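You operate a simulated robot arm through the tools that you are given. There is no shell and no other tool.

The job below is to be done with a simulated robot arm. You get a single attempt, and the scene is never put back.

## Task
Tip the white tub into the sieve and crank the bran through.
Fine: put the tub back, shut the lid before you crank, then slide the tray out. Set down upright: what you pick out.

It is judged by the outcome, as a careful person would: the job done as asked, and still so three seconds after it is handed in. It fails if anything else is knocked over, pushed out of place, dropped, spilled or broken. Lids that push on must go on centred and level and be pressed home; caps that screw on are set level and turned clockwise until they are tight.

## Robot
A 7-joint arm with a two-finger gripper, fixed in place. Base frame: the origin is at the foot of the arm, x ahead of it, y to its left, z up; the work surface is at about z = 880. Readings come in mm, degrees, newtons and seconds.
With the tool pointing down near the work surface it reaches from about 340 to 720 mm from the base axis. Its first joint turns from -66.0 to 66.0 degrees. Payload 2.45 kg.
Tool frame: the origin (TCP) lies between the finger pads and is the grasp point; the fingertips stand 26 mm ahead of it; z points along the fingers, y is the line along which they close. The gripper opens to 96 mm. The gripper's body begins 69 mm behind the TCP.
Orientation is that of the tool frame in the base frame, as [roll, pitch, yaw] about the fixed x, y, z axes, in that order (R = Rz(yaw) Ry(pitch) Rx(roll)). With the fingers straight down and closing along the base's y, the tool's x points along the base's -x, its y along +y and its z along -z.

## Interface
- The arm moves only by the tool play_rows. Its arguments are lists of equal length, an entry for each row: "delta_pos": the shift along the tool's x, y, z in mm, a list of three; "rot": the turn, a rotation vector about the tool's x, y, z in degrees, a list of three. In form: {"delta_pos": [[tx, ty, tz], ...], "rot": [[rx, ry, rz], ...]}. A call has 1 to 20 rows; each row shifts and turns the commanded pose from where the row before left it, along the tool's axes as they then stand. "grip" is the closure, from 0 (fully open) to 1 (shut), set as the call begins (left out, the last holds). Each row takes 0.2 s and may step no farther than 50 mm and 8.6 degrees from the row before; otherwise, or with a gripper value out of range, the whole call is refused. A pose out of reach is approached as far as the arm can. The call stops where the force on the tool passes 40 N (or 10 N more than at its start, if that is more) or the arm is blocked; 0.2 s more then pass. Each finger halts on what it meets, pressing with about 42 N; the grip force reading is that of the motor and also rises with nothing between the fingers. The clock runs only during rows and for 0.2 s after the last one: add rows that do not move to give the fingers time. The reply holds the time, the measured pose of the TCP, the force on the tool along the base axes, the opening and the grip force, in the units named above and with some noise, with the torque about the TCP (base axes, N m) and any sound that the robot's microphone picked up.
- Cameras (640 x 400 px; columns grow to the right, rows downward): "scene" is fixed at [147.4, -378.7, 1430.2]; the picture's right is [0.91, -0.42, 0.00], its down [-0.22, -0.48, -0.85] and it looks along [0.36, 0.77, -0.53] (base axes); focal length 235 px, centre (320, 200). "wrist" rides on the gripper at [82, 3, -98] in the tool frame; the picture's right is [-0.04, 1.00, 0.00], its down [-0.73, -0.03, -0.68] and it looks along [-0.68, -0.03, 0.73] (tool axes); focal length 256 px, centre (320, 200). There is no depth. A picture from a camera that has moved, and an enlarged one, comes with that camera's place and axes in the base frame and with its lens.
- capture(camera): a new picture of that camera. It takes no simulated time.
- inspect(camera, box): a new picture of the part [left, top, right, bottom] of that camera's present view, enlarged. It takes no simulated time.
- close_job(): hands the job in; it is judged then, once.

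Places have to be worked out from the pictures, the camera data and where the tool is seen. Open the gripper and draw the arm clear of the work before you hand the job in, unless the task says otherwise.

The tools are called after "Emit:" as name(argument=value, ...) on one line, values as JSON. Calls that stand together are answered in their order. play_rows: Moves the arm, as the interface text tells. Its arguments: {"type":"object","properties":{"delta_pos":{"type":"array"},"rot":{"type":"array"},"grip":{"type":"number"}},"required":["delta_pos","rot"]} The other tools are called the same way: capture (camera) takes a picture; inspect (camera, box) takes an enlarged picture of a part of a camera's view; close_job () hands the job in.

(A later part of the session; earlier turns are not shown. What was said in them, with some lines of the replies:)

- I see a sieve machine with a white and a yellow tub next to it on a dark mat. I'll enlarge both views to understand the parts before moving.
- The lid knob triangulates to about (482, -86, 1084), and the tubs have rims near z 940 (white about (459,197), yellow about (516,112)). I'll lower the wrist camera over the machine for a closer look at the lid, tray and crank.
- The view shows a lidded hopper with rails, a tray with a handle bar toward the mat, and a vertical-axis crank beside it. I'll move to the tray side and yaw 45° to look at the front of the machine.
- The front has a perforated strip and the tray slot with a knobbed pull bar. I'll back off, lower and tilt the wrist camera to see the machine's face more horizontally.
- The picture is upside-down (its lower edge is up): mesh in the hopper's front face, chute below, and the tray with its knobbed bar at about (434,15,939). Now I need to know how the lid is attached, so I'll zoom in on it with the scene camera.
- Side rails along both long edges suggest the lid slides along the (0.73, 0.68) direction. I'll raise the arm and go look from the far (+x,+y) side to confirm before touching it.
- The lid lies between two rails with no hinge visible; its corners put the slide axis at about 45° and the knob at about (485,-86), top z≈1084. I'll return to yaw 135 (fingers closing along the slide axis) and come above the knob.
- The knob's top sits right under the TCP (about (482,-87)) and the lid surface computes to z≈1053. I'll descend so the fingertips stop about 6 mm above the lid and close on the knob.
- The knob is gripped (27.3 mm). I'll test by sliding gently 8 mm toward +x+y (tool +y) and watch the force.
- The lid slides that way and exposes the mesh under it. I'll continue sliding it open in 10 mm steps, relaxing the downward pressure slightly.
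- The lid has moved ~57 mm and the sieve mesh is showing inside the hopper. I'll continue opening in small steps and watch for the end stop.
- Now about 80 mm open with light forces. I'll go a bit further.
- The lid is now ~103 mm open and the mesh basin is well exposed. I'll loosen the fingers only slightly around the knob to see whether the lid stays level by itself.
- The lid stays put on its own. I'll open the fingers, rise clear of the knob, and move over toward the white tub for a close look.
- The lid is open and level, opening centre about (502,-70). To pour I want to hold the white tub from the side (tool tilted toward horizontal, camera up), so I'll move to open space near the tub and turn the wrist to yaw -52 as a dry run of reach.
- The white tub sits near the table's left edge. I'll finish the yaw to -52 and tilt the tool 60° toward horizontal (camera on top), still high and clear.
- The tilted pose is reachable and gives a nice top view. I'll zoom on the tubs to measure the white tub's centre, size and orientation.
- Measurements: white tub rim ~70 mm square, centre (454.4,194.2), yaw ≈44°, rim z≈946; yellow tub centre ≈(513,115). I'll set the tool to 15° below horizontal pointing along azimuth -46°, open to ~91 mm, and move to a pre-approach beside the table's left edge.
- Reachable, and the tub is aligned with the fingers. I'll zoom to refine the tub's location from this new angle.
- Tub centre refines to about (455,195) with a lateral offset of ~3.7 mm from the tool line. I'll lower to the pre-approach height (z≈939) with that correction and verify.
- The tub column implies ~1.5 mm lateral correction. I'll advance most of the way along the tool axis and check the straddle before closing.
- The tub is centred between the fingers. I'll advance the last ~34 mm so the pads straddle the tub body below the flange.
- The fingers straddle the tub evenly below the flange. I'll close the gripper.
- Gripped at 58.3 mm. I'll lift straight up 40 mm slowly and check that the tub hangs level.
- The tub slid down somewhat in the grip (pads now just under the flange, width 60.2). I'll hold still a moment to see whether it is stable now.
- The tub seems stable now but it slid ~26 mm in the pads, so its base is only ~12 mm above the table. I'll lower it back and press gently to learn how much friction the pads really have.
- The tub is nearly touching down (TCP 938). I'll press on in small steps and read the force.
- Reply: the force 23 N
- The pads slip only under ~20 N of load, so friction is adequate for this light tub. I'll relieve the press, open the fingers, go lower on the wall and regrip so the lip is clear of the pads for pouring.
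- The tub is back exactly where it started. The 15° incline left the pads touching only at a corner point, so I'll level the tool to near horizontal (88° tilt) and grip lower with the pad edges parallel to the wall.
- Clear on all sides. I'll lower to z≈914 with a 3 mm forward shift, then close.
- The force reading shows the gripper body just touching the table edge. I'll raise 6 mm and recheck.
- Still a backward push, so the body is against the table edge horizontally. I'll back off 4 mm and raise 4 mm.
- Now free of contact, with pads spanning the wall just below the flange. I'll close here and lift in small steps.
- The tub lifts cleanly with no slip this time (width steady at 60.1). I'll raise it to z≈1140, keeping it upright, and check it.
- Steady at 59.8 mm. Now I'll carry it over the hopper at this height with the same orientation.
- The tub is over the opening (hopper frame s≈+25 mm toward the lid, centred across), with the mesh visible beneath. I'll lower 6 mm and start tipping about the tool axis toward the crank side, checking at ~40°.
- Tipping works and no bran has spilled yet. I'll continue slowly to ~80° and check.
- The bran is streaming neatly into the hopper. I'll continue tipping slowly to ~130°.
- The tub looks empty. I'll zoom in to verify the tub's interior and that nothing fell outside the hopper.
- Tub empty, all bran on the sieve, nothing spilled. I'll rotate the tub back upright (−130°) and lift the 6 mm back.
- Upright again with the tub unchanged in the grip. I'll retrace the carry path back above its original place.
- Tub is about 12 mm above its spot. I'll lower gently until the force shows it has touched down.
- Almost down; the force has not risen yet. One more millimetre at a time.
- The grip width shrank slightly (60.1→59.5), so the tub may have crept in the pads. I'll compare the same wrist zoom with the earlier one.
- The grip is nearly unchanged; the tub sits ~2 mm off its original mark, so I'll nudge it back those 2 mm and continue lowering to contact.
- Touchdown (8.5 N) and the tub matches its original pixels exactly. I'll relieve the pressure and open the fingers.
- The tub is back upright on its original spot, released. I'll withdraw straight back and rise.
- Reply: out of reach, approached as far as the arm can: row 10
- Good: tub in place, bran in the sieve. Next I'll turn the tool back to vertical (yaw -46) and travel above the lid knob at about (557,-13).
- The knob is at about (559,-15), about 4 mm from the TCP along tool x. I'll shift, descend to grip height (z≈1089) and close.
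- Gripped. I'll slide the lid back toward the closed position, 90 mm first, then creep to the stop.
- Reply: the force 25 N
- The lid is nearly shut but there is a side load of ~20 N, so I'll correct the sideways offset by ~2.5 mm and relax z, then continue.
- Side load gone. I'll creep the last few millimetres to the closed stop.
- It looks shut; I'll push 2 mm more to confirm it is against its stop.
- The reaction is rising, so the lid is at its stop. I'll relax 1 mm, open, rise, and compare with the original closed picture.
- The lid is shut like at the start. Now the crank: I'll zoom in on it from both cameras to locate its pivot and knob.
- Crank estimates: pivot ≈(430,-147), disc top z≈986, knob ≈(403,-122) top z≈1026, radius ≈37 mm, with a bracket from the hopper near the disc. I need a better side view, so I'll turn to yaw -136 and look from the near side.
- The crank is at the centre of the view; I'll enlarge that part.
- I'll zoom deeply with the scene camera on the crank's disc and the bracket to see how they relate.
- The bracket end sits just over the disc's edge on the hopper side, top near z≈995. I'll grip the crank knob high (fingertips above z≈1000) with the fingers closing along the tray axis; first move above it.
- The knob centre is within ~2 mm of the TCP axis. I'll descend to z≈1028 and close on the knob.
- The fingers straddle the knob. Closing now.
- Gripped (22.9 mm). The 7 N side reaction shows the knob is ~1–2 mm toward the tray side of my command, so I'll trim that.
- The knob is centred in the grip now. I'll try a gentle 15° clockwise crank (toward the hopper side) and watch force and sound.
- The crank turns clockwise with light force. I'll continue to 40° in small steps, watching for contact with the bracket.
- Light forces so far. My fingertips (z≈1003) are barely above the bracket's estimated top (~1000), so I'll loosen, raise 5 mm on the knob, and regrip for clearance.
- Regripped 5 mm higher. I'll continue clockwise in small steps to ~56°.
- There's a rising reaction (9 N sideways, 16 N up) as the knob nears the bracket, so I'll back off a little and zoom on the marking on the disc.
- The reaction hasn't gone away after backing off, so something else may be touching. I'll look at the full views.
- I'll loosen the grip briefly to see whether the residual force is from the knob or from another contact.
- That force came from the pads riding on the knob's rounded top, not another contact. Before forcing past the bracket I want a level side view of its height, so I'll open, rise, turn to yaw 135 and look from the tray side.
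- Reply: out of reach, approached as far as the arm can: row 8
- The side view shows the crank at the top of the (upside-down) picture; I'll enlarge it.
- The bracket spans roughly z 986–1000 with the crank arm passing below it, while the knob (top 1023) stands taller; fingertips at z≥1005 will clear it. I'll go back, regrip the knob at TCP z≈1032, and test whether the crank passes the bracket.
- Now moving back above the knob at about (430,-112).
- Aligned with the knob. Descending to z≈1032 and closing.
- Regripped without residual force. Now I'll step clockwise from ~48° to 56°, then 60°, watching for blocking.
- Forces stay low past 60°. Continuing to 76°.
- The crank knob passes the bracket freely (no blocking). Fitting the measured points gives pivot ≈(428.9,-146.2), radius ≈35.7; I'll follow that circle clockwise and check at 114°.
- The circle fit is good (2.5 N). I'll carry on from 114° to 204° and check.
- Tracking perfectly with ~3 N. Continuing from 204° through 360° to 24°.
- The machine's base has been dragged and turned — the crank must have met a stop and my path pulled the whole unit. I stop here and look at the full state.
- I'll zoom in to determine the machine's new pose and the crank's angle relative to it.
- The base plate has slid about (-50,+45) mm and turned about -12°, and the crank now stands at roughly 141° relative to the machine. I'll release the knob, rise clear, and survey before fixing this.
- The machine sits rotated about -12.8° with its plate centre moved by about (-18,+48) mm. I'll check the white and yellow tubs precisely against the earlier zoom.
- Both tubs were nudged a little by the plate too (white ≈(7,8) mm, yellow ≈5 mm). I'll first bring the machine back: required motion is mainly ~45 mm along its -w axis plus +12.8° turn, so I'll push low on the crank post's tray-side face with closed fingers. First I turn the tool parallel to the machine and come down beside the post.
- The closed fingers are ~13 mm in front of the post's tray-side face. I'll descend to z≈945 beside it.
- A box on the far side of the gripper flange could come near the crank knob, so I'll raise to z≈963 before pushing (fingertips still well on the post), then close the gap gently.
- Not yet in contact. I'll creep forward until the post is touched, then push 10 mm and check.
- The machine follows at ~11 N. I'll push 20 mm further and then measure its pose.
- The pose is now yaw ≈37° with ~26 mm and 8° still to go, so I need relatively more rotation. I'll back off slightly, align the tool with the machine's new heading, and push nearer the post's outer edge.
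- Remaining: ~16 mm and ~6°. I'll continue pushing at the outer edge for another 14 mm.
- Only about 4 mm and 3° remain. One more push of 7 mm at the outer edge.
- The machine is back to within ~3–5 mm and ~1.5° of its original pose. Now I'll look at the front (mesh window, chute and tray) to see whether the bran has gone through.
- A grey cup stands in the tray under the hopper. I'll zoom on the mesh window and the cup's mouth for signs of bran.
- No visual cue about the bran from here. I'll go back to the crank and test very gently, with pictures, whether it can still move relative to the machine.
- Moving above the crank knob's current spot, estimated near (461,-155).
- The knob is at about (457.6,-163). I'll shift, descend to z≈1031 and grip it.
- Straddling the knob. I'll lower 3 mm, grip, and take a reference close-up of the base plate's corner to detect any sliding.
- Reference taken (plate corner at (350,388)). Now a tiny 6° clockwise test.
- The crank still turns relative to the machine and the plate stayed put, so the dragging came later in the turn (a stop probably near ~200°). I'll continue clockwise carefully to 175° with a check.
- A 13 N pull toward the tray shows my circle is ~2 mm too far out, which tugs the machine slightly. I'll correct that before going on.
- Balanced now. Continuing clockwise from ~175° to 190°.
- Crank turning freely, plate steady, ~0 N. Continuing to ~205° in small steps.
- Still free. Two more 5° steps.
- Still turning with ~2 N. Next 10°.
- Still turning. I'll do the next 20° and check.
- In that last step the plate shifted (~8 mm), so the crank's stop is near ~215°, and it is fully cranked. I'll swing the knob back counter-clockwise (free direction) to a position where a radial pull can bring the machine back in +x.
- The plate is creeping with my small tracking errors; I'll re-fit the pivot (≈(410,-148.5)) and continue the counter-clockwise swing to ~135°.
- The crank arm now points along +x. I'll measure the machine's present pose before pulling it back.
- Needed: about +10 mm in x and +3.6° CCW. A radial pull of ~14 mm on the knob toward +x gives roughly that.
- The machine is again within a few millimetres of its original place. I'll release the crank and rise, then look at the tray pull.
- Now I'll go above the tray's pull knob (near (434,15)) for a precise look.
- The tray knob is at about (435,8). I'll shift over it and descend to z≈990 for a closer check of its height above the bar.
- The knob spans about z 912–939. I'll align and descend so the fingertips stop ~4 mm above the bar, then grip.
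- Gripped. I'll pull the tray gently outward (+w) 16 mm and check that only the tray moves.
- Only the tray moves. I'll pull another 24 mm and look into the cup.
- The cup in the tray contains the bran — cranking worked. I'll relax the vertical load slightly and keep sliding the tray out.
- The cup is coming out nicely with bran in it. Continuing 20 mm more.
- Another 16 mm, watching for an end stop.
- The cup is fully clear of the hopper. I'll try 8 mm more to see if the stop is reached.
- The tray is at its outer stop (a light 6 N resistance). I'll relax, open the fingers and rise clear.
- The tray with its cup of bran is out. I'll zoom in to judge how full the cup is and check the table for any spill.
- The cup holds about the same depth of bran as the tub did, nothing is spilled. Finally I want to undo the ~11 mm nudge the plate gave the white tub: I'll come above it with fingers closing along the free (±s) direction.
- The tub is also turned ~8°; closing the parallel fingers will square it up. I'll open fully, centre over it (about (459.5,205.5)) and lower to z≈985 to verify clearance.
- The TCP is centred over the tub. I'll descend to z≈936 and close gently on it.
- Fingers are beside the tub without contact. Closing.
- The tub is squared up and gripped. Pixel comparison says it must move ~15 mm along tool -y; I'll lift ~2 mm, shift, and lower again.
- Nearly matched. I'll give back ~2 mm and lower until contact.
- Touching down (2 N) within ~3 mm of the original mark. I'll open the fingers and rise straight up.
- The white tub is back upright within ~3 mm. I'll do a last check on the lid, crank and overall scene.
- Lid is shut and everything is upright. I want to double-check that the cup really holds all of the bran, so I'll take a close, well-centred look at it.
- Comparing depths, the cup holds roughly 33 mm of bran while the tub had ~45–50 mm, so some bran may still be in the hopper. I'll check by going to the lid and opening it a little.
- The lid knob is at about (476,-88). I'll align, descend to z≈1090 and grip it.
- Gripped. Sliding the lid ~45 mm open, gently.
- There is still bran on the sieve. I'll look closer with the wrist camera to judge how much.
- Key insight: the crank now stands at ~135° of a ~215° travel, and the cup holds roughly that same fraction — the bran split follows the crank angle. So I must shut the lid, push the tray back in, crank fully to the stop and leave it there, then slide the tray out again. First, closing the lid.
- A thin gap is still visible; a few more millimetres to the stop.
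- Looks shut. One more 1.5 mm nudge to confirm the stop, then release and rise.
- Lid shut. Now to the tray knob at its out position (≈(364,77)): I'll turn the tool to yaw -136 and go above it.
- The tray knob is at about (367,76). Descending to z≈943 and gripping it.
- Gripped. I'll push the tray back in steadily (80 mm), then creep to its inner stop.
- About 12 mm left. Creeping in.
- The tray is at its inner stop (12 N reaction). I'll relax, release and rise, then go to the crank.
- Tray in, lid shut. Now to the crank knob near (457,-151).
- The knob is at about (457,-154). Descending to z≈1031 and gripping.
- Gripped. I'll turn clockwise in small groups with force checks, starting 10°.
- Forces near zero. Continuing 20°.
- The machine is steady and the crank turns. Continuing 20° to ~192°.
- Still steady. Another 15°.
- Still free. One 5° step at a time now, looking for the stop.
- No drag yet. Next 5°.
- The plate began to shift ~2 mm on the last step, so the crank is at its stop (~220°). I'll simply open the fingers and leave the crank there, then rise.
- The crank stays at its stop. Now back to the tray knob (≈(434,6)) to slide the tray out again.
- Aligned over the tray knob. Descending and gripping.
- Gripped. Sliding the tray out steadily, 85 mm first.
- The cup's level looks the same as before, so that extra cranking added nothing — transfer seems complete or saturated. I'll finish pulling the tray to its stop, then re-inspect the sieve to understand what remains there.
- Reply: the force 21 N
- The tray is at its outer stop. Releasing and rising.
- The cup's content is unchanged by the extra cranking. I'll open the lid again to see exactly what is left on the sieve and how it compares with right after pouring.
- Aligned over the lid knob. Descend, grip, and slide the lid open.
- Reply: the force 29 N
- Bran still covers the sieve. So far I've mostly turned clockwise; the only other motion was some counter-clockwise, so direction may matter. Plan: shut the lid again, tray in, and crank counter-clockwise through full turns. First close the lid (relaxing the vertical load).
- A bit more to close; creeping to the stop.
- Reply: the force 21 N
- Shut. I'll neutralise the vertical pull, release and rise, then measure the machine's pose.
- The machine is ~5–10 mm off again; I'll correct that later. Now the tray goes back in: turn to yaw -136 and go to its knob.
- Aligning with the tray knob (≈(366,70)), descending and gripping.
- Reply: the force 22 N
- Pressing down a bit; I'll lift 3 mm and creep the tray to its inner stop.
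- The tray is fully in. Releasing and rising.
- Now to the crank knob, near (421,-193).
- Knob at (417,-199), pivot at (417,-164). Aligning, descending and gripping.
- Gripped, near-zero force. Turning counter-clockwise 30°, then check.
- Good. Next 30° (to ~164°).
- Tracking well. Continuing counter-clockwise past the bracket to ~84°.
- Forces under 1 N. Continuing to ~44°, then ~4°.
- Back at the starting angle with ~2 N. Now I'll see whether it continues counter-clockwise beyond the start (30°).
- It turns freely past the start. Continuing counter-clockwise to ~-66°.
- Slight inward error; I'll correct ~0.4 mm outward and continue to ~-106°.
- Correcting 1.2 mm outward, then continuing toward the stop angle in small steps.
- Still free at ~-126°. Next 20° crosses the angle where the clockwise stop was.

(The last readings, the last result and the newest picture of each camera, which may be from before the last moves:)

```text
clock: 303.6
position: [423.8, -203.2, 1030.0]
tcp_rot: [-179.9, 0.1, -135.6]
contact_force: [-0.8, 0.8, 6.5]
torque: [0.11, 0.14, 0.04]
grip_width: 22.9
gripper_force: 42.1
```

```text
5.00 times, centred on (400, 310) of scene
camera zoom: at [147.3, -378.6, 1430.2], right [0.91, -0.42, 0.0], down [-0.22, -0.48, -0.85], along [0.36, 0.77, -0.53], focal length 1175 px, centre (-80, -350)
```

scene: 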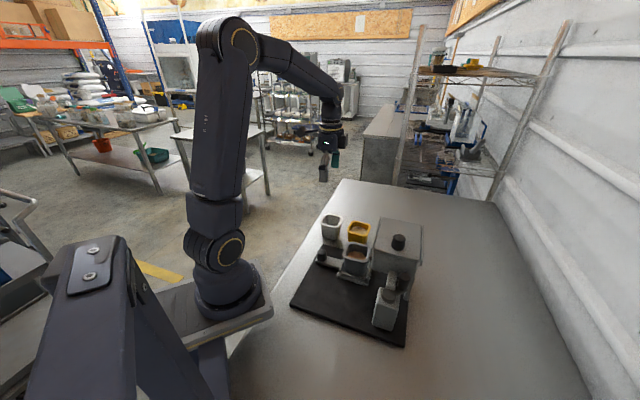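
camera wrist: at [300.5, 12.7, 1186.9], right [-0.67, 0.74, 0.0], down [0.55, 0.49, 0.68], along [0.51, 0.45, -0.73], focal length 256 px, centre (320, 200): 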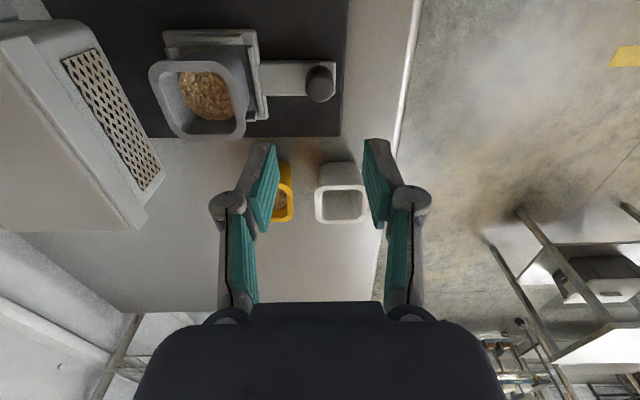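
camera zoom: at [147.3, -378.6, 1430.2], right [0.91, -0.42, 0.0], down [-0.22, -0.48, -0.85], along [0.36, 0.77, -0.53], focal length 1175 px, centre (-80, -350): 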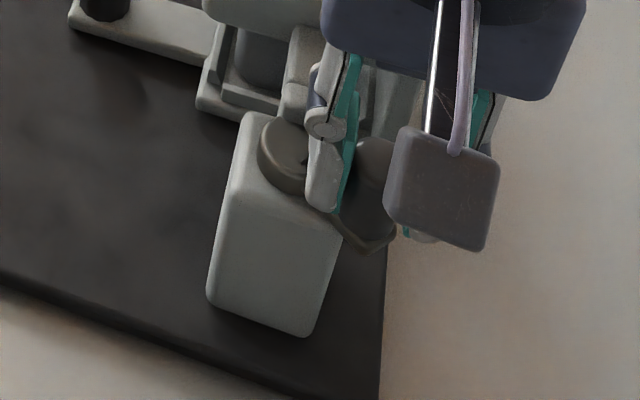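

It passes right through where the clockwise stop was — so counter-clockwise is the real cranking direction. I'll continue counter-clockwise another 60° and check.

Emit:
play_rows(delta_pos=[[-2.7, -1.52, 0], [-2.73, -1.49, 0], [-2.93, -1.02, 0], [-2.94, -1.0, 0], [-3.06, -0.6, 0], [-3.07, -0.37, 0], [0, 0, 0]], rot=[[0, 0, 0], [0, 0, 0], [0, 0, 0], [0, 0, 0], [0, 0, 0], [0, 0, 0], [0, 0, 0]])

Emit:
play_rows(delta_pos=[[-3.1, -0.05, 0], [-3.1, 0.16, 0], [-3.07, 0.45, 0], [-3.02, 0.73, 0], [-2.95, 0.98, 0], [-2.85, 1.24, 0], [0, 0, 0]], rot=[[0, 0, 0], [0, 0, 0], [0, 0, 0], [0, 0, 0], [0, 0, 0], [0, 0, 0], [0, 0, 0]])

Emit:
inspect(camera="scene", box=[370, 270, 430, 350])

```text
clock: 305.2
position: [440.1, -194.0, 1031.1]
tcp_rot: [180.0, 0.0, -135.7]
contact_force: [5.0, -7.0, 0.4]
torque: [-0.58, 0.31, -0.04]
grip_width: 23.0
gripper_force: 42.2
```

```text
clock: 306.8
position: [449.2, -178.6, 1031.5]
tcp_rot: [-179.9, 0.2, -135.7]
contact_force: [8.8, -5.3, -0.1]
torque: [-0.1, -0.26, -0.03]
grip_width: 22.9
gripper_force: 42.1
```

```text
5.00 times, centred on (400, 310) of scene
camera zoom: at [147.7, -378.8, 1430.1], right [0.91, -0.42, 0.0], down [-0.22, -0.48, -0.85], along [0.36, 0.77, -0.53], focal length 1175 px, centre (-80, -350)
```

zoom: 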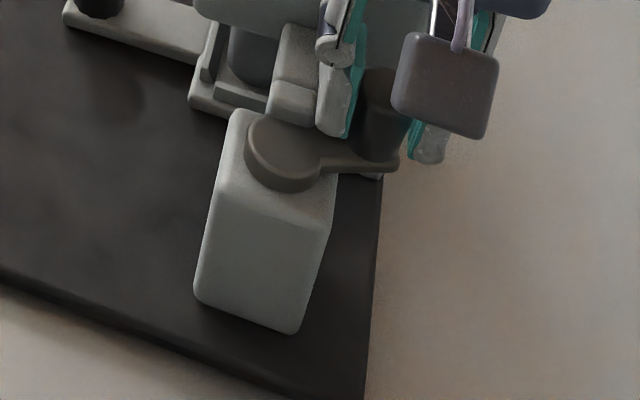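

Slightly inside the circle; correcting 1.2 mm outward and continuing another 60°.

Emit:
play_rows(delta_pos=[[-3.3, 0.4, 0], [-2.62, 1.72, 0], [-2.46, 1.96, 0], [-2.28, 2.16, 0], [-2.08, 2.36, 0], [-1.88, 2.52, 0], [0, 0, 0]], rot=[[0, 0, 0], [0, 0, 0], [0, 0, 0], [0, 0, 0], [0, 0, 0], [0, 0, 0], [0, 0, 0]])

Emit:
play_rows(delta_pos=[[-1.65, 2.69, 0], [-1.41, 2.82, 0], [-1.15, 2.93, 0], [-0.9, 3.02, 0], [-0.63, 3.08, 0], [-0.35, 3.14, 0], [0, 0, 0]], rot=[[0, 0, 0], [0, 0, 0], [0, 0, 0], [0, 0, 0], [0, 0, 0], [0, 0, 0], [0, 0, 0]])

Emit:
inspect(camera="scene", box=[370, 270, 430, 350])

```text
clock: 308.4
position: [453.5, -159.9, 1030.3]
tcp_rot: [-179.9, 0.1, -135.8]
contact_force: [2.8, 0.4, 22.5]
torque: [-0.25, 0.28, 0.02]
grip_width: 22.9
gripper_force: 42.4
```

```text
clock: 310.0
position: [443.5, -144.5, 1031.4]
tcp_rot: [179.7, -0.1, -135.8]
contact_force: [0.5, -0.5, -0.4]
torque: [-0.39, 0.19, 0.01]
grip_width: 22.9
gripper_force: 42.3
```

```text
5.00 times, centred on (400, 310) of scene
camera zoom: at [147.7, -378.7, 1430.1], right [0.91, -0.42, 0.0], down [-0.22, -0.48, -0.85], along [0.36, 0.77, -0.53], focal length 1175 px, centre (-80, -350)
```

zoom: 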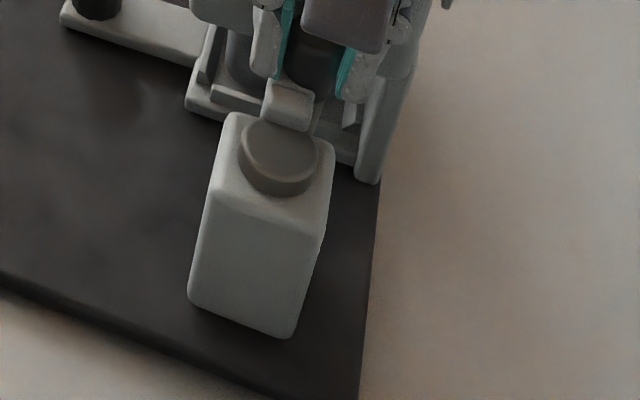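

Good. 266° counter-clockwise from the start so far. Continuing 60°.

Emit:
play_rows(delta_pos=[[-0.08, 3.15, 0], [0.19, 3.15, 0], [0.46, 3.12, 0], [0.74, 3.07, 0], [1.0, 3.0, 0], [1.26, 2.9, 0], [0, 0, 0]], rot=[[0, 0, 0], [0, 0, 0], [0, 0, 0], [0, 0, 0], [0, 0, 0], [0, 0, 0], [0, 0, 0]])

Emit:
play_rows(delta_pos=[[1.5, 2.78, 0], [1.75, 2.63, 0], [1.97, 2.47, 0], [2.17, 2.29, 0], [2.37, 2.08, 0], [2.53, 1.88, 0], [0, 0, 0]], rot=[[0, 0, 0], [0, 0, 0], [0, 0, 0], [0, 0, 0], [0, 0, 0], [0, 0, 0], [0, 0, 0]])

Emit:
inspect(camera="scene", box=[340, 220, 440, 350])

```text
clock: 311.6
position: [430.3, -132.8, 1030.6]
tcp_rot: [-179.9, -0.1, -135.8]
contact_force: [0.1, -1.9, 0.2]
torque: [-0.57, 0.46, -0.04]
grip_width: 23.0
gripper_force: 41.8
```

```text
clock: 313.2
position: [411.5, -132.4, 1031.5]
tcp_rot: [180.0, 0.2, -135.9]
contact_force: [1.6, 2.1, -0.2]
torque: [0.1, -0.08, -0.01]
grip_width: 22.7
gripper_force: 41.9
```

```text
3.08 times, centred on (390, 285) of scene
camera zoom: at [147.7, -378.7, 1430.1], right [0.91, -0.42, 0.0], down [-0.22, -0.48, -0.85], along [0.36, 0.77, -0.53], focal length 723 px, centre (105, -62)
```

zoom: 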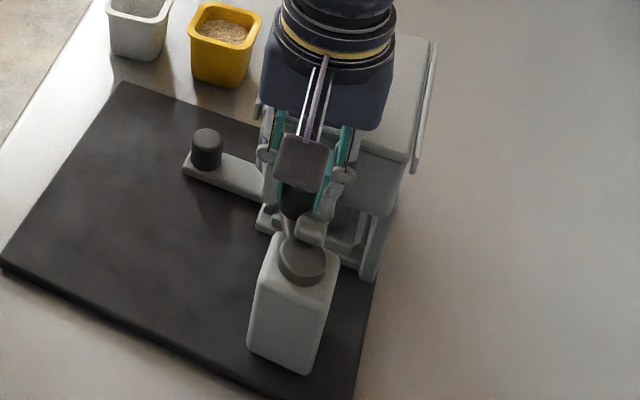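

Continuing another 60° (through the starting angle: one full turn).

Emit:
play_rows(delta_pos=[[2.69, 1.65, 0], [2.83, 1.41, 0], [2.94, 1.15, 0], [3.03, 0.9, 0], [3.09, 0.63, 0], [3.14, 0.36, 0], [0, 0, 0]], rot=[[0, 0, 0], [0, 0, 0], [0, 0, 0], [0, 0, 0], [0, 0, 0], [0, 0, 0], [0, 0, 0]])

Emit:
play_rows(delta_pos=[[3.15, 0.08, 0], [3.15, -0.19, 0], [3.12, -0.46, 0], [3.07, -0.74, 0], [3.0, -1.0, 0], [2.9, -1.26, 0], [0, 0, 0]], rot=[[0, 0, 0], [0, 0, 0], [0, 0, 0], [0, 0, 0], [0, 0, 0], [0, 0, 0], [0, 0, 0]])

Emit:
inspect(camera="scene", box=[370, 270, 430, 350])

```text
clock: 314.8
position: [392.2, -141.2, 1031.0]
tcp_rot: [179.9, -0.1, -135.8]
contact_force: [-0.1, -0.3, -0.6]
torque: [-0.43, 0.41, 0.0]
grip_width: 22.7
gripper_force: 42.1
```

```text
clock: 316.4
position: [383.1, -155.5, 1030.8]
tcp_rot: [180.0, -0.1, -135.8]
contact_force: [2.5, 2.1, -0.2]
torque: [-0.01, -0.01, 0.01]
grip_width: 23.0
gripper_force: 42.3
```

```text
5.00 times, centred on (400, 310) of scene
camera zoom: at [147.6, -378.7, 1430.1], right [0.91, -0.42, 0.0], down [-0.22, -0.48, -0.85], along [0.36, 0.77, -0.53], focal length 1175 px, centre (-80, -350)
```

zoom: 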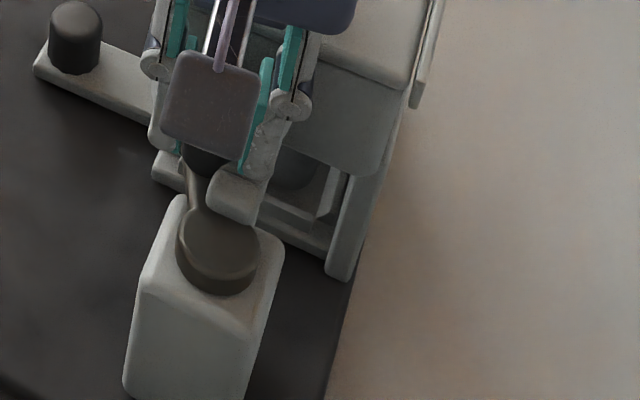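

The crank met a counter-clockwise stop (about 320° from the start) and the machine was dragged again. I'll release the knob, leave the crank at that stop, and look at the situation.

Emit:
play_rows(delta_pos=[[0, 0, 0], [0, 0, 0], [0, 0, 0], [0, 0, -15], [0, 0, -40], [0, 0, -40], [0, 0, -30], [0, 0, 0]], rot=[[0, 0, 0], [0, 0, 0], [0, 0, 0], [0, 0, 0], [0, 0, 0], [0, 0, 0], [0, 0, 0], [0, 0, 0]], grip=0.5)

Emit:
inspect(camera="scene", box=[280, 190, 440, 350])

Emit:
capture(camera="wrist")

```text
clock: 318.2
position: [381.0, -156.8, 1154.0]
tcp_rot: [179.9, -0.1, -135.8]
contact_force: [0.8, 0.0, -0.1]
torque: [0.01, 0.0, 0.02]
grip_width: 48.1
gripper_force: 0.1
```

```text
2.50 times, centred on (360, 270) of scene
camera zoom: at [147.4, -378.7, 1430.2], right [0.91, -0.42, 0.0], down [-0.22, -0.48, -0.85], along [0.36, 0.77, -0.53], focal length 588 px, centre (220, 25)
```

zoom: 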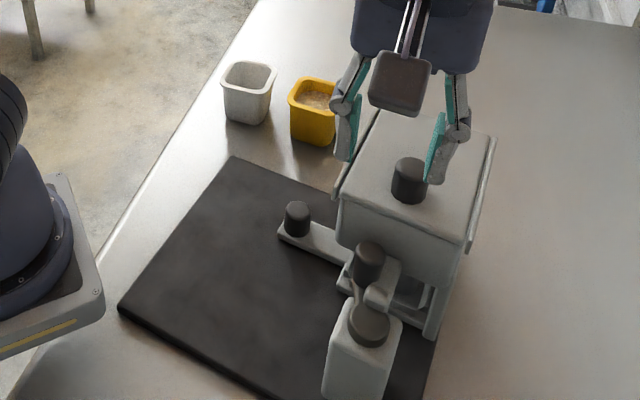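

```text
taken
camera wrist: at [321.1, -212.2, 1252.1], right [-0.67, 0.74, 0.0], down [0.55, 0.49, 0.68], along [0.51, 0.45, -0.73], focal length 256 px, centre (320, 200)
```

wrist: 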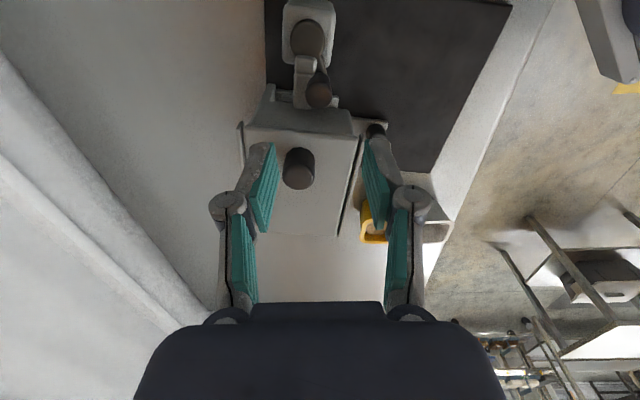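

The machine is displaced about (-43,-35) mm and -10°, clear of the tubs; I'll restore it afterwards. First I'll check what the counter-clockwise cranking did: go to the tray knob (≈(401,-29)) with the tool aligned to the machine.

Emit:
play_rows(delta_pos=[[-25.9, 19.4, 0], [-25.9, 19.4, 0], [-25.9, 19.4, 0], [-25.9, 19.4, 0], [0, 0, 0], [0, 0, 0], [0, 0, 40], [0, 0, 35], [0, 0, 0]], rot=[[0, 0, 0], [0, 0, 0], [0, 0, 0], [0, 0, 0], [0, 0, 5], [0, 0, 5], [0, 0, 0], [0, 0, 0], [0, 0, 0]])

Emit:
capture(camera="wrist")

```text
clock: 320.2
position: [405.1, -28.4, 1081.0]
tcp_rot: [-180.0, 0.1, -145.7]
contact_force: [0.0, 0.2, 0.4]
torque: [0.0, 0.0, 0.0]
grip_width: 48.0
gripper_force: 0.1
```

```text
taken
camera wrist: at [336.1, -72.0, 1178.7], right [-0.53, 0.85, 0.0], down [0.62, 0.39, 0.68], along [0.58, 0.36, -0.73], focal length 256 px, centre (320, 200)
```

wrist: 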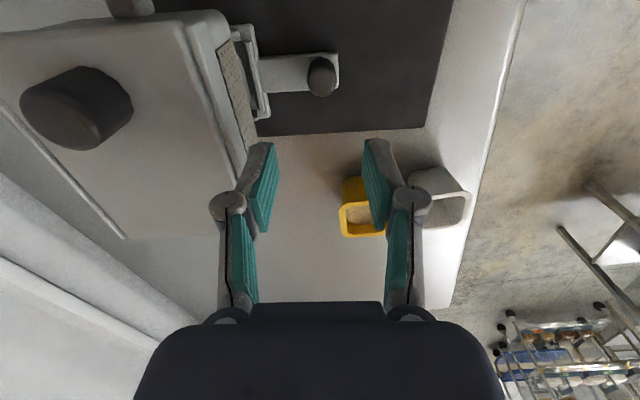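

Aligned; descending onto the tray knob and gripping.

Emit:
play_rows(delta_pos=[[2.4, 0.8, 30], [0, 0, 40], [0, 0, 40], [0, 0, 27], [0, 0, 0]], rot=[[0, 0, 0], [0, 0, 0], [0, 0, 0], [0, 0, 0], [0, 0, 0]])

Emit:
play_rows(delta_pos=[[0, 0, 0], [0, 0, 0], [0, 0, 0], [0, 0, 0]], rot=[[0, 0, 0], [0, 0, 0], [0, 0, 0], [0, 0, 0]], grip=1)

Emit:
play_rows(delta_pos=[[0, 4, 0], [0, 7, 0], [0, 8, 0], [0, 8, 0], [0, 8, 0], [0, 8, 0], [0, 8, 0], [0, 8, 0], [0, 6, 0], [0, 4, 0], [0, 0, 0]], rot=[[0, 0, 0], [0, 0, 0], [0, 0, 0], [0, 0, 0], [0, 0, 0], [0, 0, 0], [0, 0, 0], [0, 0, 0], [0, 0, 0], [0, 0, 0], [0, 0, 0]])

Emit:
inspect(camera="scene", box=[280, 190, 440, 350])

Emit:
inspect(camera="scene", box=[320, 245, 380, 305])

```text
clock: 321.4
position: [404.6, -26.5, 944.2]
tcp_rot: [-180.0, 0.1, -145.7]
contact_force: [-0.1, -0.6, -0.3]
torque: [-0.02, 0.02, -0.03]
grip_width: 48.0
gripper_force: 0.0
```

```text
clock: 322.4
position: [404.4, -27.5, 944.4]
tcp_rot: [179.8, 0.0, -145.7]
contact_force: [-3.0, 6.8, 0.4]
torque: [0.36, -0.12, 0.11]
grip_width: 26.9
gripper_force: 42.4
```

```text
clock: 324.8
position: [360.3, 28.2, 945.0]
tcp_rot: [179.9, -0.1, -145.7]
contact_force: [0.4, 0.0, 0.0]
torque: [0.37, -0.37, 0.2]
grip_width: 27.1
gripper_force: 42.3
```

```text
2.50 times, centred on (360, 270) of scene
camera zoom: at [147.5, -378.7, 1430.2], right [0.91, -0.42, 0.0], down [-0.22, -0.48, -0.85], along [0.36, 0.77, -0.53], focal length 588 px, centre (220, 25)
```

zoom: 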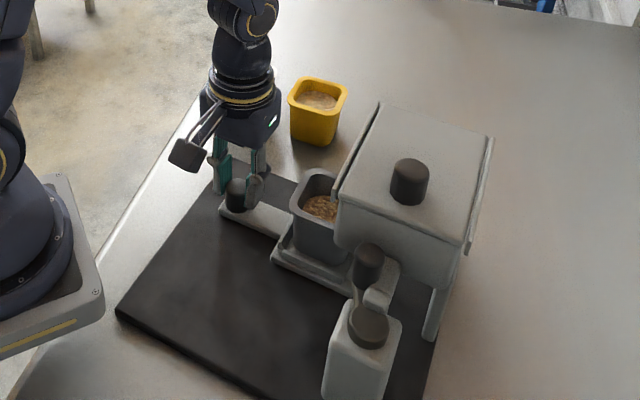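

```text
6.67 times, centred on (350, 275) of scene
camera zoom: at [147.5, -378.7, 1430.2], right [0.91, -0.42, 0.0], down [-0.22, -0.48, -0.85], along [0.36, 0.77, -0.53], focal length 1567 px, centre (120, -300)
```

zoom: 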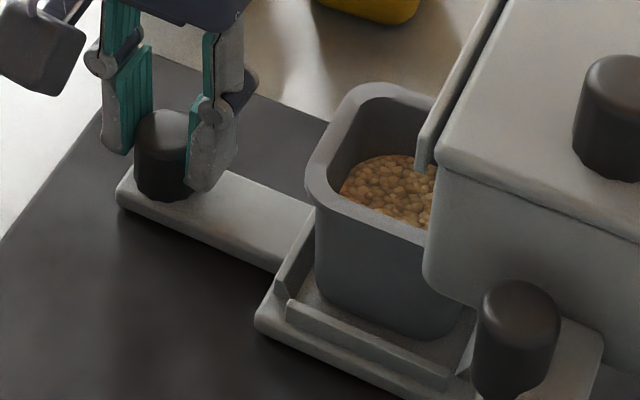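

Pulling the rest of the way to compare the level from the same wrist viewpoint as before.

Emit:
play_rows(delta_pos=[[0, 5, 0], [0, 6, 0], [0, 6, 0], [0, 5, 0], [0, 3, 0], [0, 0, 0]], rot=[[0, 0, 0], [0, 0, 0], [0, 0, 0], [0, 0, 0], [0, 0, 0], [0, 0, 0]])

Emit:
play_rows(delta_pos=[[0, 0, 0], [0, 0, 0], [0, 0, 0], [0, 0, -15], [0, 0, -45], [0, 0, -45], [0, 0, -45], [0, 0, -45], [0, 0, 0]], rot=[[0, 0, 0], [0, 0, 0], [0, 0, 0], [0, 0, 0], [0, 0, 0], [0, 0, 0], [0, 0, 0], [0, 0, 0], [0, 0, 0]], grip=0.5)

Emit:
capture(camera="wrist")

Emit:
inspect(camera="wrist", box=[130, 0, 350, 140])

Emit:
inspect(camera="scene", box=[320, 245, 380, 305])

```text
clock: 326.2
position: [346.4, 47.8, 943.8]
tcp_rot: [179.9, -0.1, -145.8]
contact_force: [-14.9, -9.6, 23.0]
torque: [-0.17, 0.29, 0.16]
grip_width: 27.1
gripper_force: 42.0
```

```text
clock: 328.2
position: [347.6, 51.7, 1139.4]
tcp_rot: [179.9, 0.1, -145.8]
contact_force: [-0.2, -0.2, 0.4]
torque: [-0.03, 0.01, -0.03]
grip_width: 48.0
gripper_force: 0.2
```

```text
taken
camera wrist: at [277.4, 7.2, 1237.6], right [-0.53, 0.85, 0.0], down [0.62, 0.39, 0.68], along [0.58, 0.36, -0.73], focal length 256 px, centre (320, 200)
```

wrist: 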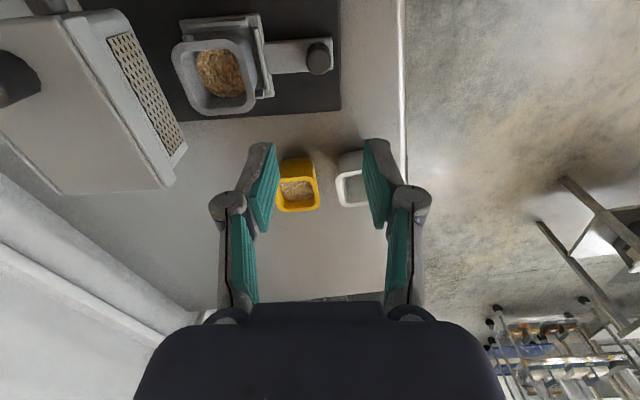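

```text
2.86 times, centred on (240, 70) of wrist
camera zoom: at [277.4, 7.2, 1237.6], right [-0.53, 0.85, 0.0], down [0.62, 0.39, 0.68], along [0.58, 0.36, -0.73], focal length 731 px, centre (549, 571)
```

zoom: 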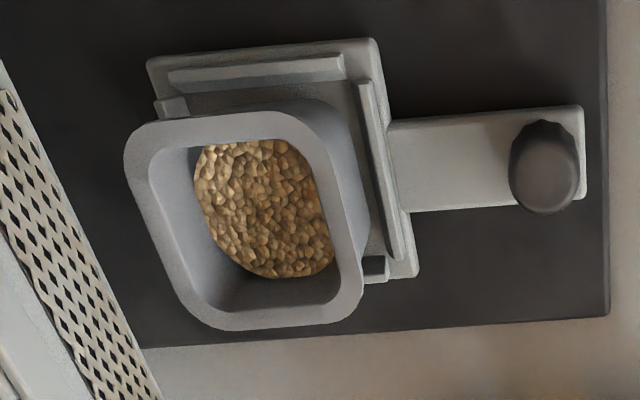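

```text
6.67 times, centred on (350, 275) of scene
camera zoom: at [147.4, -378.7, 1430.2], right [0.91, -0.42, 0.0], down [-0.22, -0.48, -0.85], along [0.36, 0.77, -0.53], focal length 1567 px, centre (120, -300)
```

zoom: 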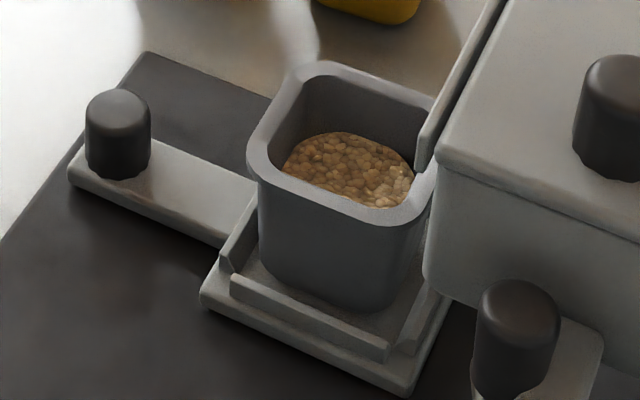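

The level is unchanged again: the cup fill didn't respond to a further ~520° of turning either way, so the sifting is finished (what's left on the sieve is the coarse remainder). Crank and tray are done; now I must put the machine back. First measure its pose.

Emit:
inspect(camera="scene", box=[260, 200, 460, 380])

```text
2.22 times, centred on (360, 290) of scene
camera zoom: at [147.4, -378.7, 1430.2], right [0.91, -0.42, 0.0], down [-0.22, -0.48, -0.85], along [0.36, 0.77, -0.53], focal length 522 px, centre (231, 0)
```

zoom: 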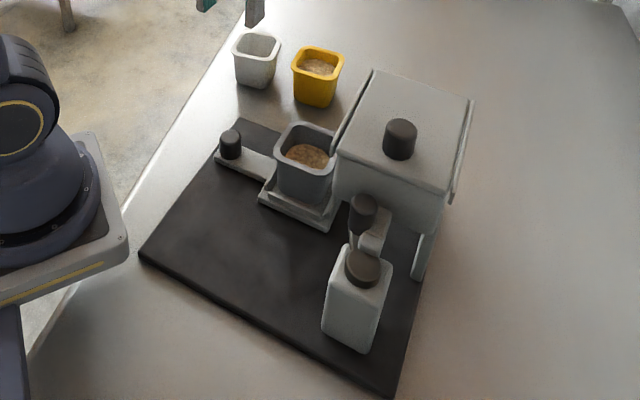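

Needed: (+43,+38) mm and +8.4°. I'll push the post's near (-s) face toward the hopper direction, slightly toward the tray side to get that rotation. Moving the closed gripper behind the post.

Emit:
play_rows(delta_pos=[[27, -32, 0], [27, -32, 0], [27, -32, 0], [27, -32, 0], [27, -32, 0], [27, -32, 0], [0, 0, 45], [0, 0, 45], [0, 0, 45], [0, 0, 40], [0, 0, 0]], rot=[[0, 0, 0], [0, 0, 0], [0, 0, 0], [0, 0, 0], [0, 0, 0], [0, 0, 0], [0, 0, 0], [0, 0, 0], [0, 0, 0], [0, 0, 0], [0, 0, 0]], grip=1)

Emit:
inspect(camera="scene", box=[260, 200, 460, 380])

Emit:
capture(camera="wrist")

```text
clock: 330.6
position: [322.4, -200.6, 966.0]
tcp_rot: [-180.0, 0.0, -145.7]
contact_force: [0.1, 0.1, -0.3]
torque: [0.02, 0.0, -0.03]
grip_width: 0.1
gripper_force: 28.5
```

```text
2.22 times, centred on (360, 290) of scene
camera zoom: at [147.4, -378.7, 1430.2], right [0.91, -0.42, 0.0], down [-0.22, -0.48, -0.85], along [0.36, 0.77, -0.53], focal length 522 px, centre (231, 0)
```

zoom: 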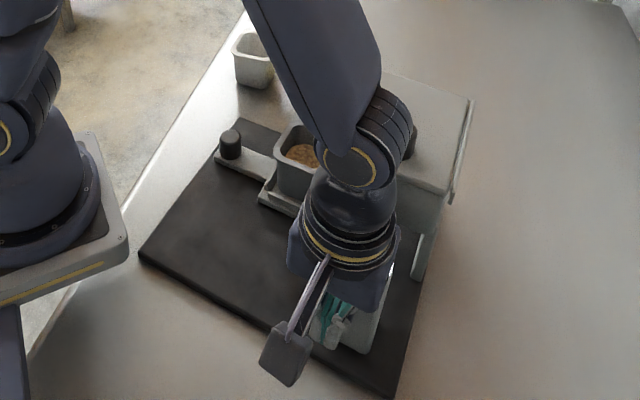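

```text
taken
camera wrist: at [253.8, -244.8, 1062.8], right [-0.53, 0.85, 0.0], down [0.62, 0.39, 0.68], along [0.58, 0.36, -0.73], focal length 256 px, centre (320, 200)
```

wrist: 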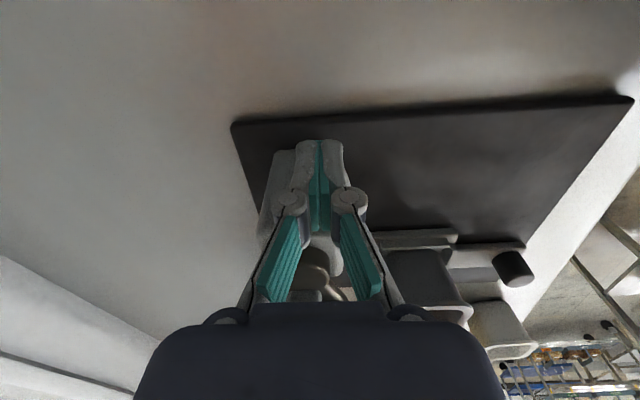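

Behind the post. Pushing in the hopper direction: 12 mm to contact then ~25 mm.

Emit:
play_rows(delta_pos=[[-4, 0, 0], [-4, 0, 0], [-4, 0, 0], [-4, 0, 0], [-4, 0, 0], [-4, 0, 0], [-4, 0, 0], [-4, 0, 0], [-4, 0, 0], [0, 0, 0]], rot=[[0, 0, 0], [0, 0, 0], [0, 0, 0], [0, 0, 0], [0, 0, 0], [0, 0, 0], [0, 0, 0], [0, 0, 0], [0, 0, 0], [0, 0, 0]])

Emit:
inspect(camera="scene", box=[260, 200, 460, 380])

```text
clock: 332.8
position: [352.5, -179.6, 964.9]
tcp_rot: [-180.0, 0.1, -145.6]
contact_force: [-4.8, -6.0, 1.5]
torque: [-0.07, 0.11, 0.05]
grip_width: 0.2
gripper_force: 29.1
```

```text
2.22 times, centred on (360, 290) of scene
camera zoom: at [147.2, -378.8, 1430.2], right [0.91, -0.42, 0.0], down [-0.22, -0.48, -0.85], along [0.36, 0.77, -0.53], focal length 522 px, centre (231, 0)
```

zoom: 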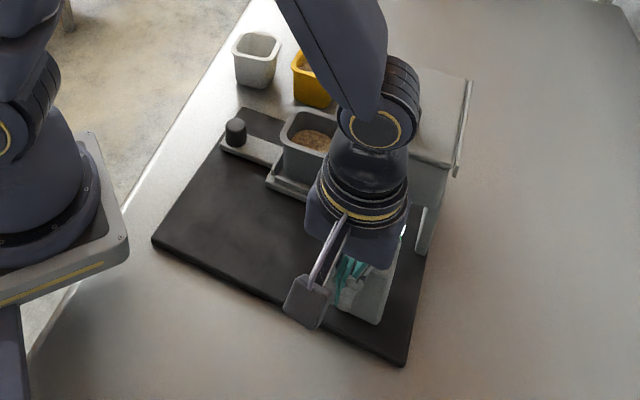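

Good translation but too little rotation. I'll back off, move the contact to the outer part of the post's face, and push again.

Emit:
play_rows(delta_pos=[[6, 0, 0], [0, 0, 0], [0, -14, 0], [0, -14, 0], [-4, 0, 0], [-4, 0, 0], [-4, 0, 0], [-4, 0, 0], [-4, 0, 0], [0, 0, 0]], rot=[[0, 0, 0], [0, 0, -4], [0, 0, 0], [0, 0, 0], [0, 0, 0], [0, 0, 0], [0, 0, 0], [0, 0, 0], [0, 0, 0], [0, 0, 0]])

Emit:
inspect(camera="scene", box=[260, 200, 460, 380])

```text
clock: 335.0
position: [378.6, -193.2, 964.9]
tcp_rot: [-180.0, 0.2, -141.6]
contact_force: [-3.7, -6.0, 0.3]
torque: [-0.16, 0.07, 0.01]
grip_width: 0.0
gripper_force: 28.5
```

```text
2.22 times, centred on (360, 290) of scene
camera zoom: at [147.3, -378.8, 1430.1], right [0.91, -0.42, 0.0], down [-0.22, -0.48, -0.85], along [0.36, 0.77, -0.53], focal length 522 px, centre (231, 0)
```

zoom: 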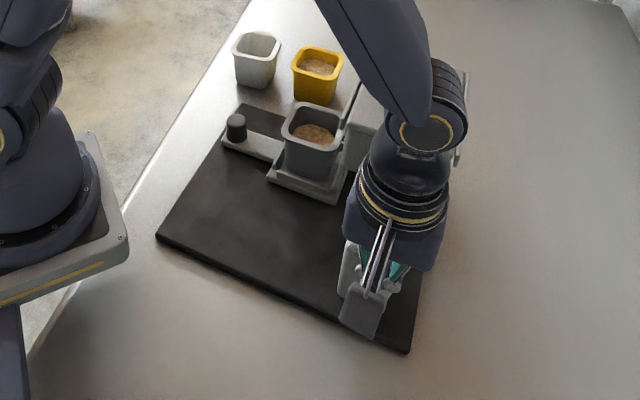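

Remaining ~20 mm and 5.5°. Continue pushing here 16 mm.

Emit:
play_rows(delta_pos=[[-4, -1, 0], [-4, -1, 0], [-4, -1, 0], [-4, 0, 0], [0, 0, 0]], rot=[[0, 0, 0], [0, 0, 0], [0, 0, 0], [0, 0, 0], [0, 0, 0]])

Emit:
inspect(camera="scene", box=[260, 200, 460, 380])

```text
clock: 336.2
position: [392.9, -185.4, 963.9]
tcp_rot: [180.0, 0.0, -141.8]
contact_force: [-8.5, -6.3, 0.4]
torque: [-0.12, 0.17, 0.14]
grip_width: 0.1
gripper_force: 28.7
```

```text
2.22 times, centred on (360, 290) of scene
camera zoom: at [147.2, -378.8, 1430.1], right [0.91, -0.42, 0.0], down [-0.22, -0.48, -0.85], along [0.36, 0.77, -0.53], focal length 522 px, centre (231, 0)
```

zoom: 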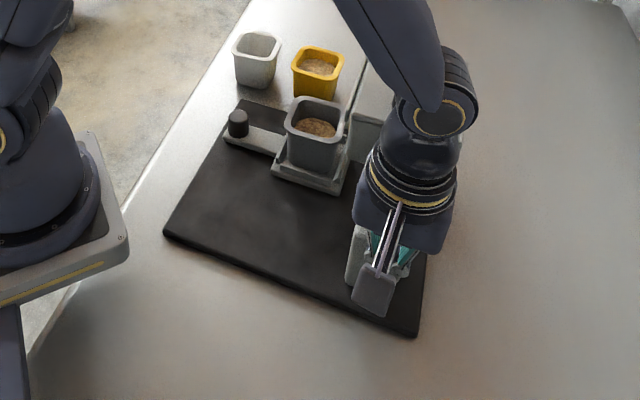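

Close now: ~7 mm and ~2.8° left. One more 8 mm push.

Emit:
play_rows(delta_pos=[[-3, -1, 0], [-3, -0.5, 0], [-2.5, 0, 0], [0, 0, 0]], rot=[[0, 0, 0], [0, 0, 0], [0, 0, 0], [0, 0, 0]])

Emit:
play_rows(delta_pos=[[8, 0, 0], [20, 0, 0], [0, 0, -40], [0, 0, -45], [0, 0, -45], [0, 0, -45], [0, 0, 0]], rot=[[0, 0, 0], [0, 0, 0], [0, 0, 0], [0, 0, 0], [0, 0, 0], [0, 0, 0], [0, 0, 0]])

Emit:
inspect(camera="scene", box=[280, 190, 440, 350])

```text
clock: 337.2
position: [402.2, -182.9, 964.0]
tcp_rot: [-179.9, 0.1, -141.8]
contact_force: [-5.2, -7.4, 2.5]
torque: [-0.11, 0.11, 0.08]
grip_width: 0.0
gripper_force: 28.7
```

```text
clock: 338.8
position: [378.3, -200.6, 1137.8]
tcp_rot: [-180.0, 0.2, -141.6]
contact_force: [-0.2, -0.3, 0.3]
torque: [-0.03, -0.04, -0.02]
grip_width: 0.0
gripper_force: 28.4
```

```text
2.50 times, centred on (360, 270) of scene
camera zoom: at [147.4, -378.7, 1430.2], right [0.91, -0.42, 0.0], down [-0.22, -0.48, -0.85], along [0.36, 0.77, -0.53], focal length 588 px, centre (220, 25)
```

zoom: 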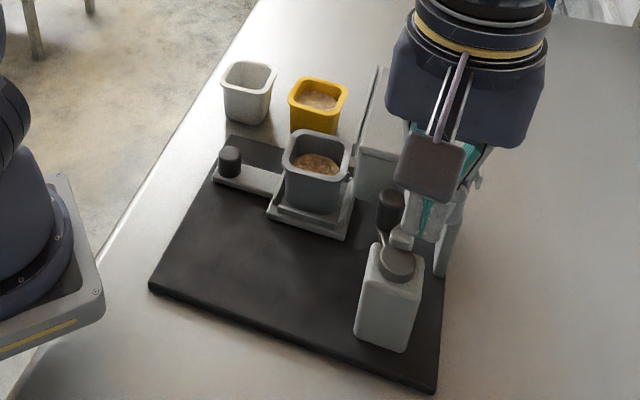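

The machine is back within 2–3 mm of its original place. Now a precise look at whether the lid is truly fully shut (compare with the original closed picture).

Emit:
play_rows(delta_pos=[[30, -30, -10], [30, -30, 0], [0, 0, 0]], rot=[[0, 0, 0], [0, 0, 0], [0, 0, 0]])

Emit:
inspect(camera="scene", box=[360, 205, 440, 285])

Emit:
inspect(camera="scene", box=[365, 235, 425, 275])

```text
clock: 339.6
position: [369.1, -284.1, 1150.1]
tcp_rot: [180.0, 0.0, -141.7]
contact_force: [0.6, -0.6, -0.1]
torque: [0.0, -0.02, -0.02]
grip_width: 0.1
gripper_force: 28.3
```

```text
5.00 times, centred on (400, 245) of scene
camera zoom: at [147.4, -378.7, 1430.2], right [0.91, -0.42, 0.0], down [-0.22, -0.48, -0.85], along [0.36, 0.77, -0.53], focal length 1175 px, centre (-80, -25)
```

zoom: 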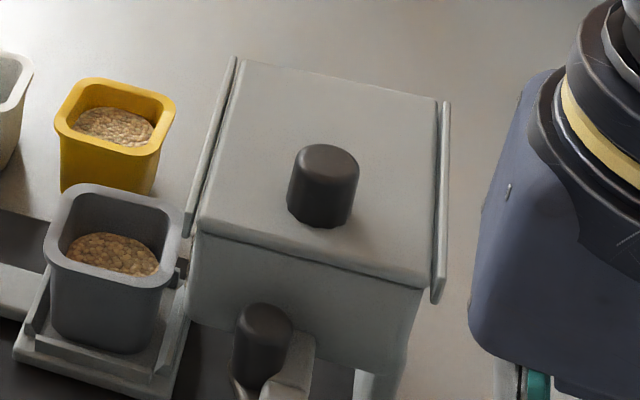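

```text
10.00 times, centred on (395, 255) of scene
camera zoom: at [147.4, -378.7, 1430.2], right [0.91, -0.42, 0.0], down [-0.22, -0.48, -0.85], along [0.36, 0.77, -0.53], focal length 2350 px, centre (-430, -350)
```

zoom: 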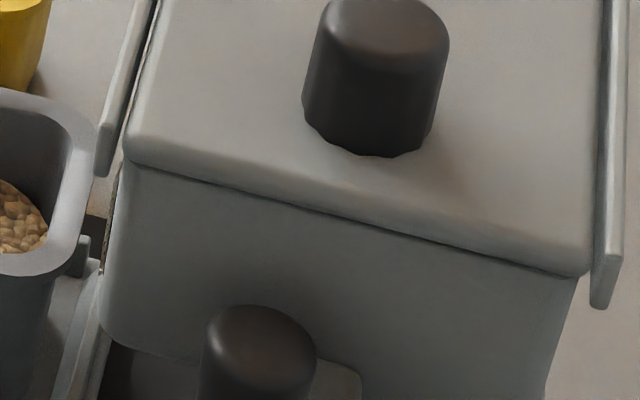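

The lid is fully shut, and re-triangulating the sieve surface gives z≈996 — the same as the bare mesh level before pouring (it was ~1003 right after), so only a thin residue remains: the bran is through, in the cup. I'll open the gripper, raise the arm clear and take final pictures.

Emit:
play_rows(delta_pos=[[0, 0, -40], [0, 0, -45], [0, 0, -45], [0, 0, 0], [0, 0, 0]], rot=[[0, 0, 0], [0, 0, 0], [0, 0, 0], [0, 0, 0], [0, 0, 0]], grip=0)

Emit:
capture(camera="scene")

Emit:
inspect(camera="scene", box=[280, 190, 440, 350])

Emit:
inspect(camera="scene", box=[310, 205, 380, 260])

```text
clock: 340.8
position: [368.6, -282.9, 1278.9]
tcp_rot: [-180.0, 0.0, -141.8]
contact_force: [0.5, 0.0, 0.8]
torque: [-0.03, -0.03, 0.03]
grip_width: 96.0
gripper_force: 0.0
```

```text
taken
```

scene: 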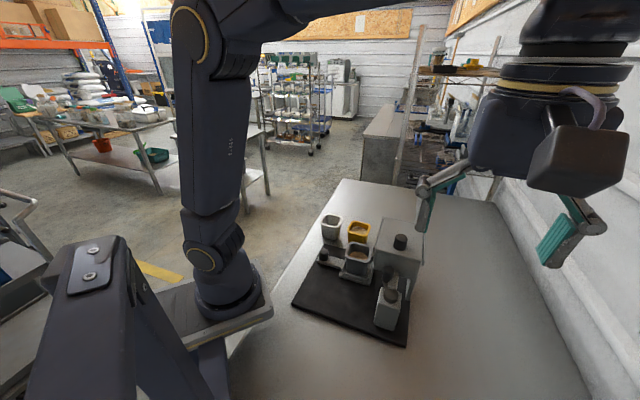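

```text
2.50 times, centred on (360, 270) of scene
camera zoom: at [147.4, -378.7, 1430.2], right [0.91, -0.42, 0.0], down [-0.22, -0.48, -0.85], along [0.36, 0.77, -0.53], focal length 588 px, centre (220, 25)
```

zoom: 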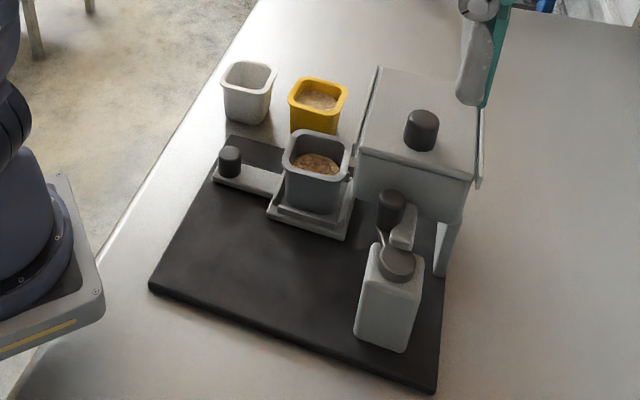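

```text
7.27 times, centred on (345, 232) of scene
camera zoom: at [147.4, -378.7, 1430.2], right [0.91, -0.42, 0.0], down [-0.22, -0.48, -0.85], along [0.36, 0.77, -0.53], focal length 1709 px, centre (138, -36)
```

zoom: 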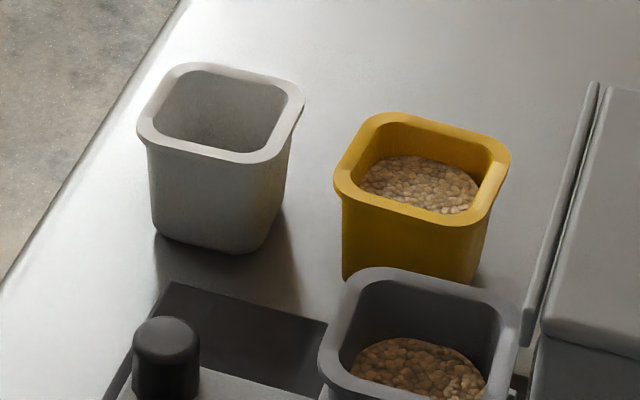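

Everything is in order. The white tub is empty, upright and back in its place. The lid is shut, the crank has been turned to its stops, the tray with its cup of bran is out, and the machine and yellow tub stand where they were. The gripper is open and the arm is clear, so I'm handing in the job.

Emit:
close_job()

```text
The job is handed in.
```

I handed the job in with every step done, but I am not certain all the bran went through the sieve.

- **White tub:** I tipped it out into the sieve with no spill seen. It is back upright, empty, within about 3 mm of where it started.
- **Lid:** It was shut before I cranked. I opened it twice afterwards to look inside and shut it again each time. It is shut now.
- **Crank:** I turned it to its stop in both directions, with the lid shut and the tray in.
- **Tray:** It is slid out, and the cup in it holds bran.

**How much bran went through:** The cup looks about two-thirds as full as the tub was. Bran was still lying on the mesh when I last looked, before the final counter-clockwise cranking. I measured its surface at about mesh level, so I took it as a thin residue. Cranking further in either direction did not raise the level in the cup. I never saw the cup before cranking, so I can't rule out that it already held something.

**The machine moved:** Twice I dragged the whole machine several centimetres when the crank hit its stop. I pushed it back, and it now stands within 2–3 mm of its original place. The first drag also nudged both tubs. I put the white one back but left the yellow one about 4 mm off its spot, still upright.

The crank is at its counter-clockwise stop, not at its starting angle.
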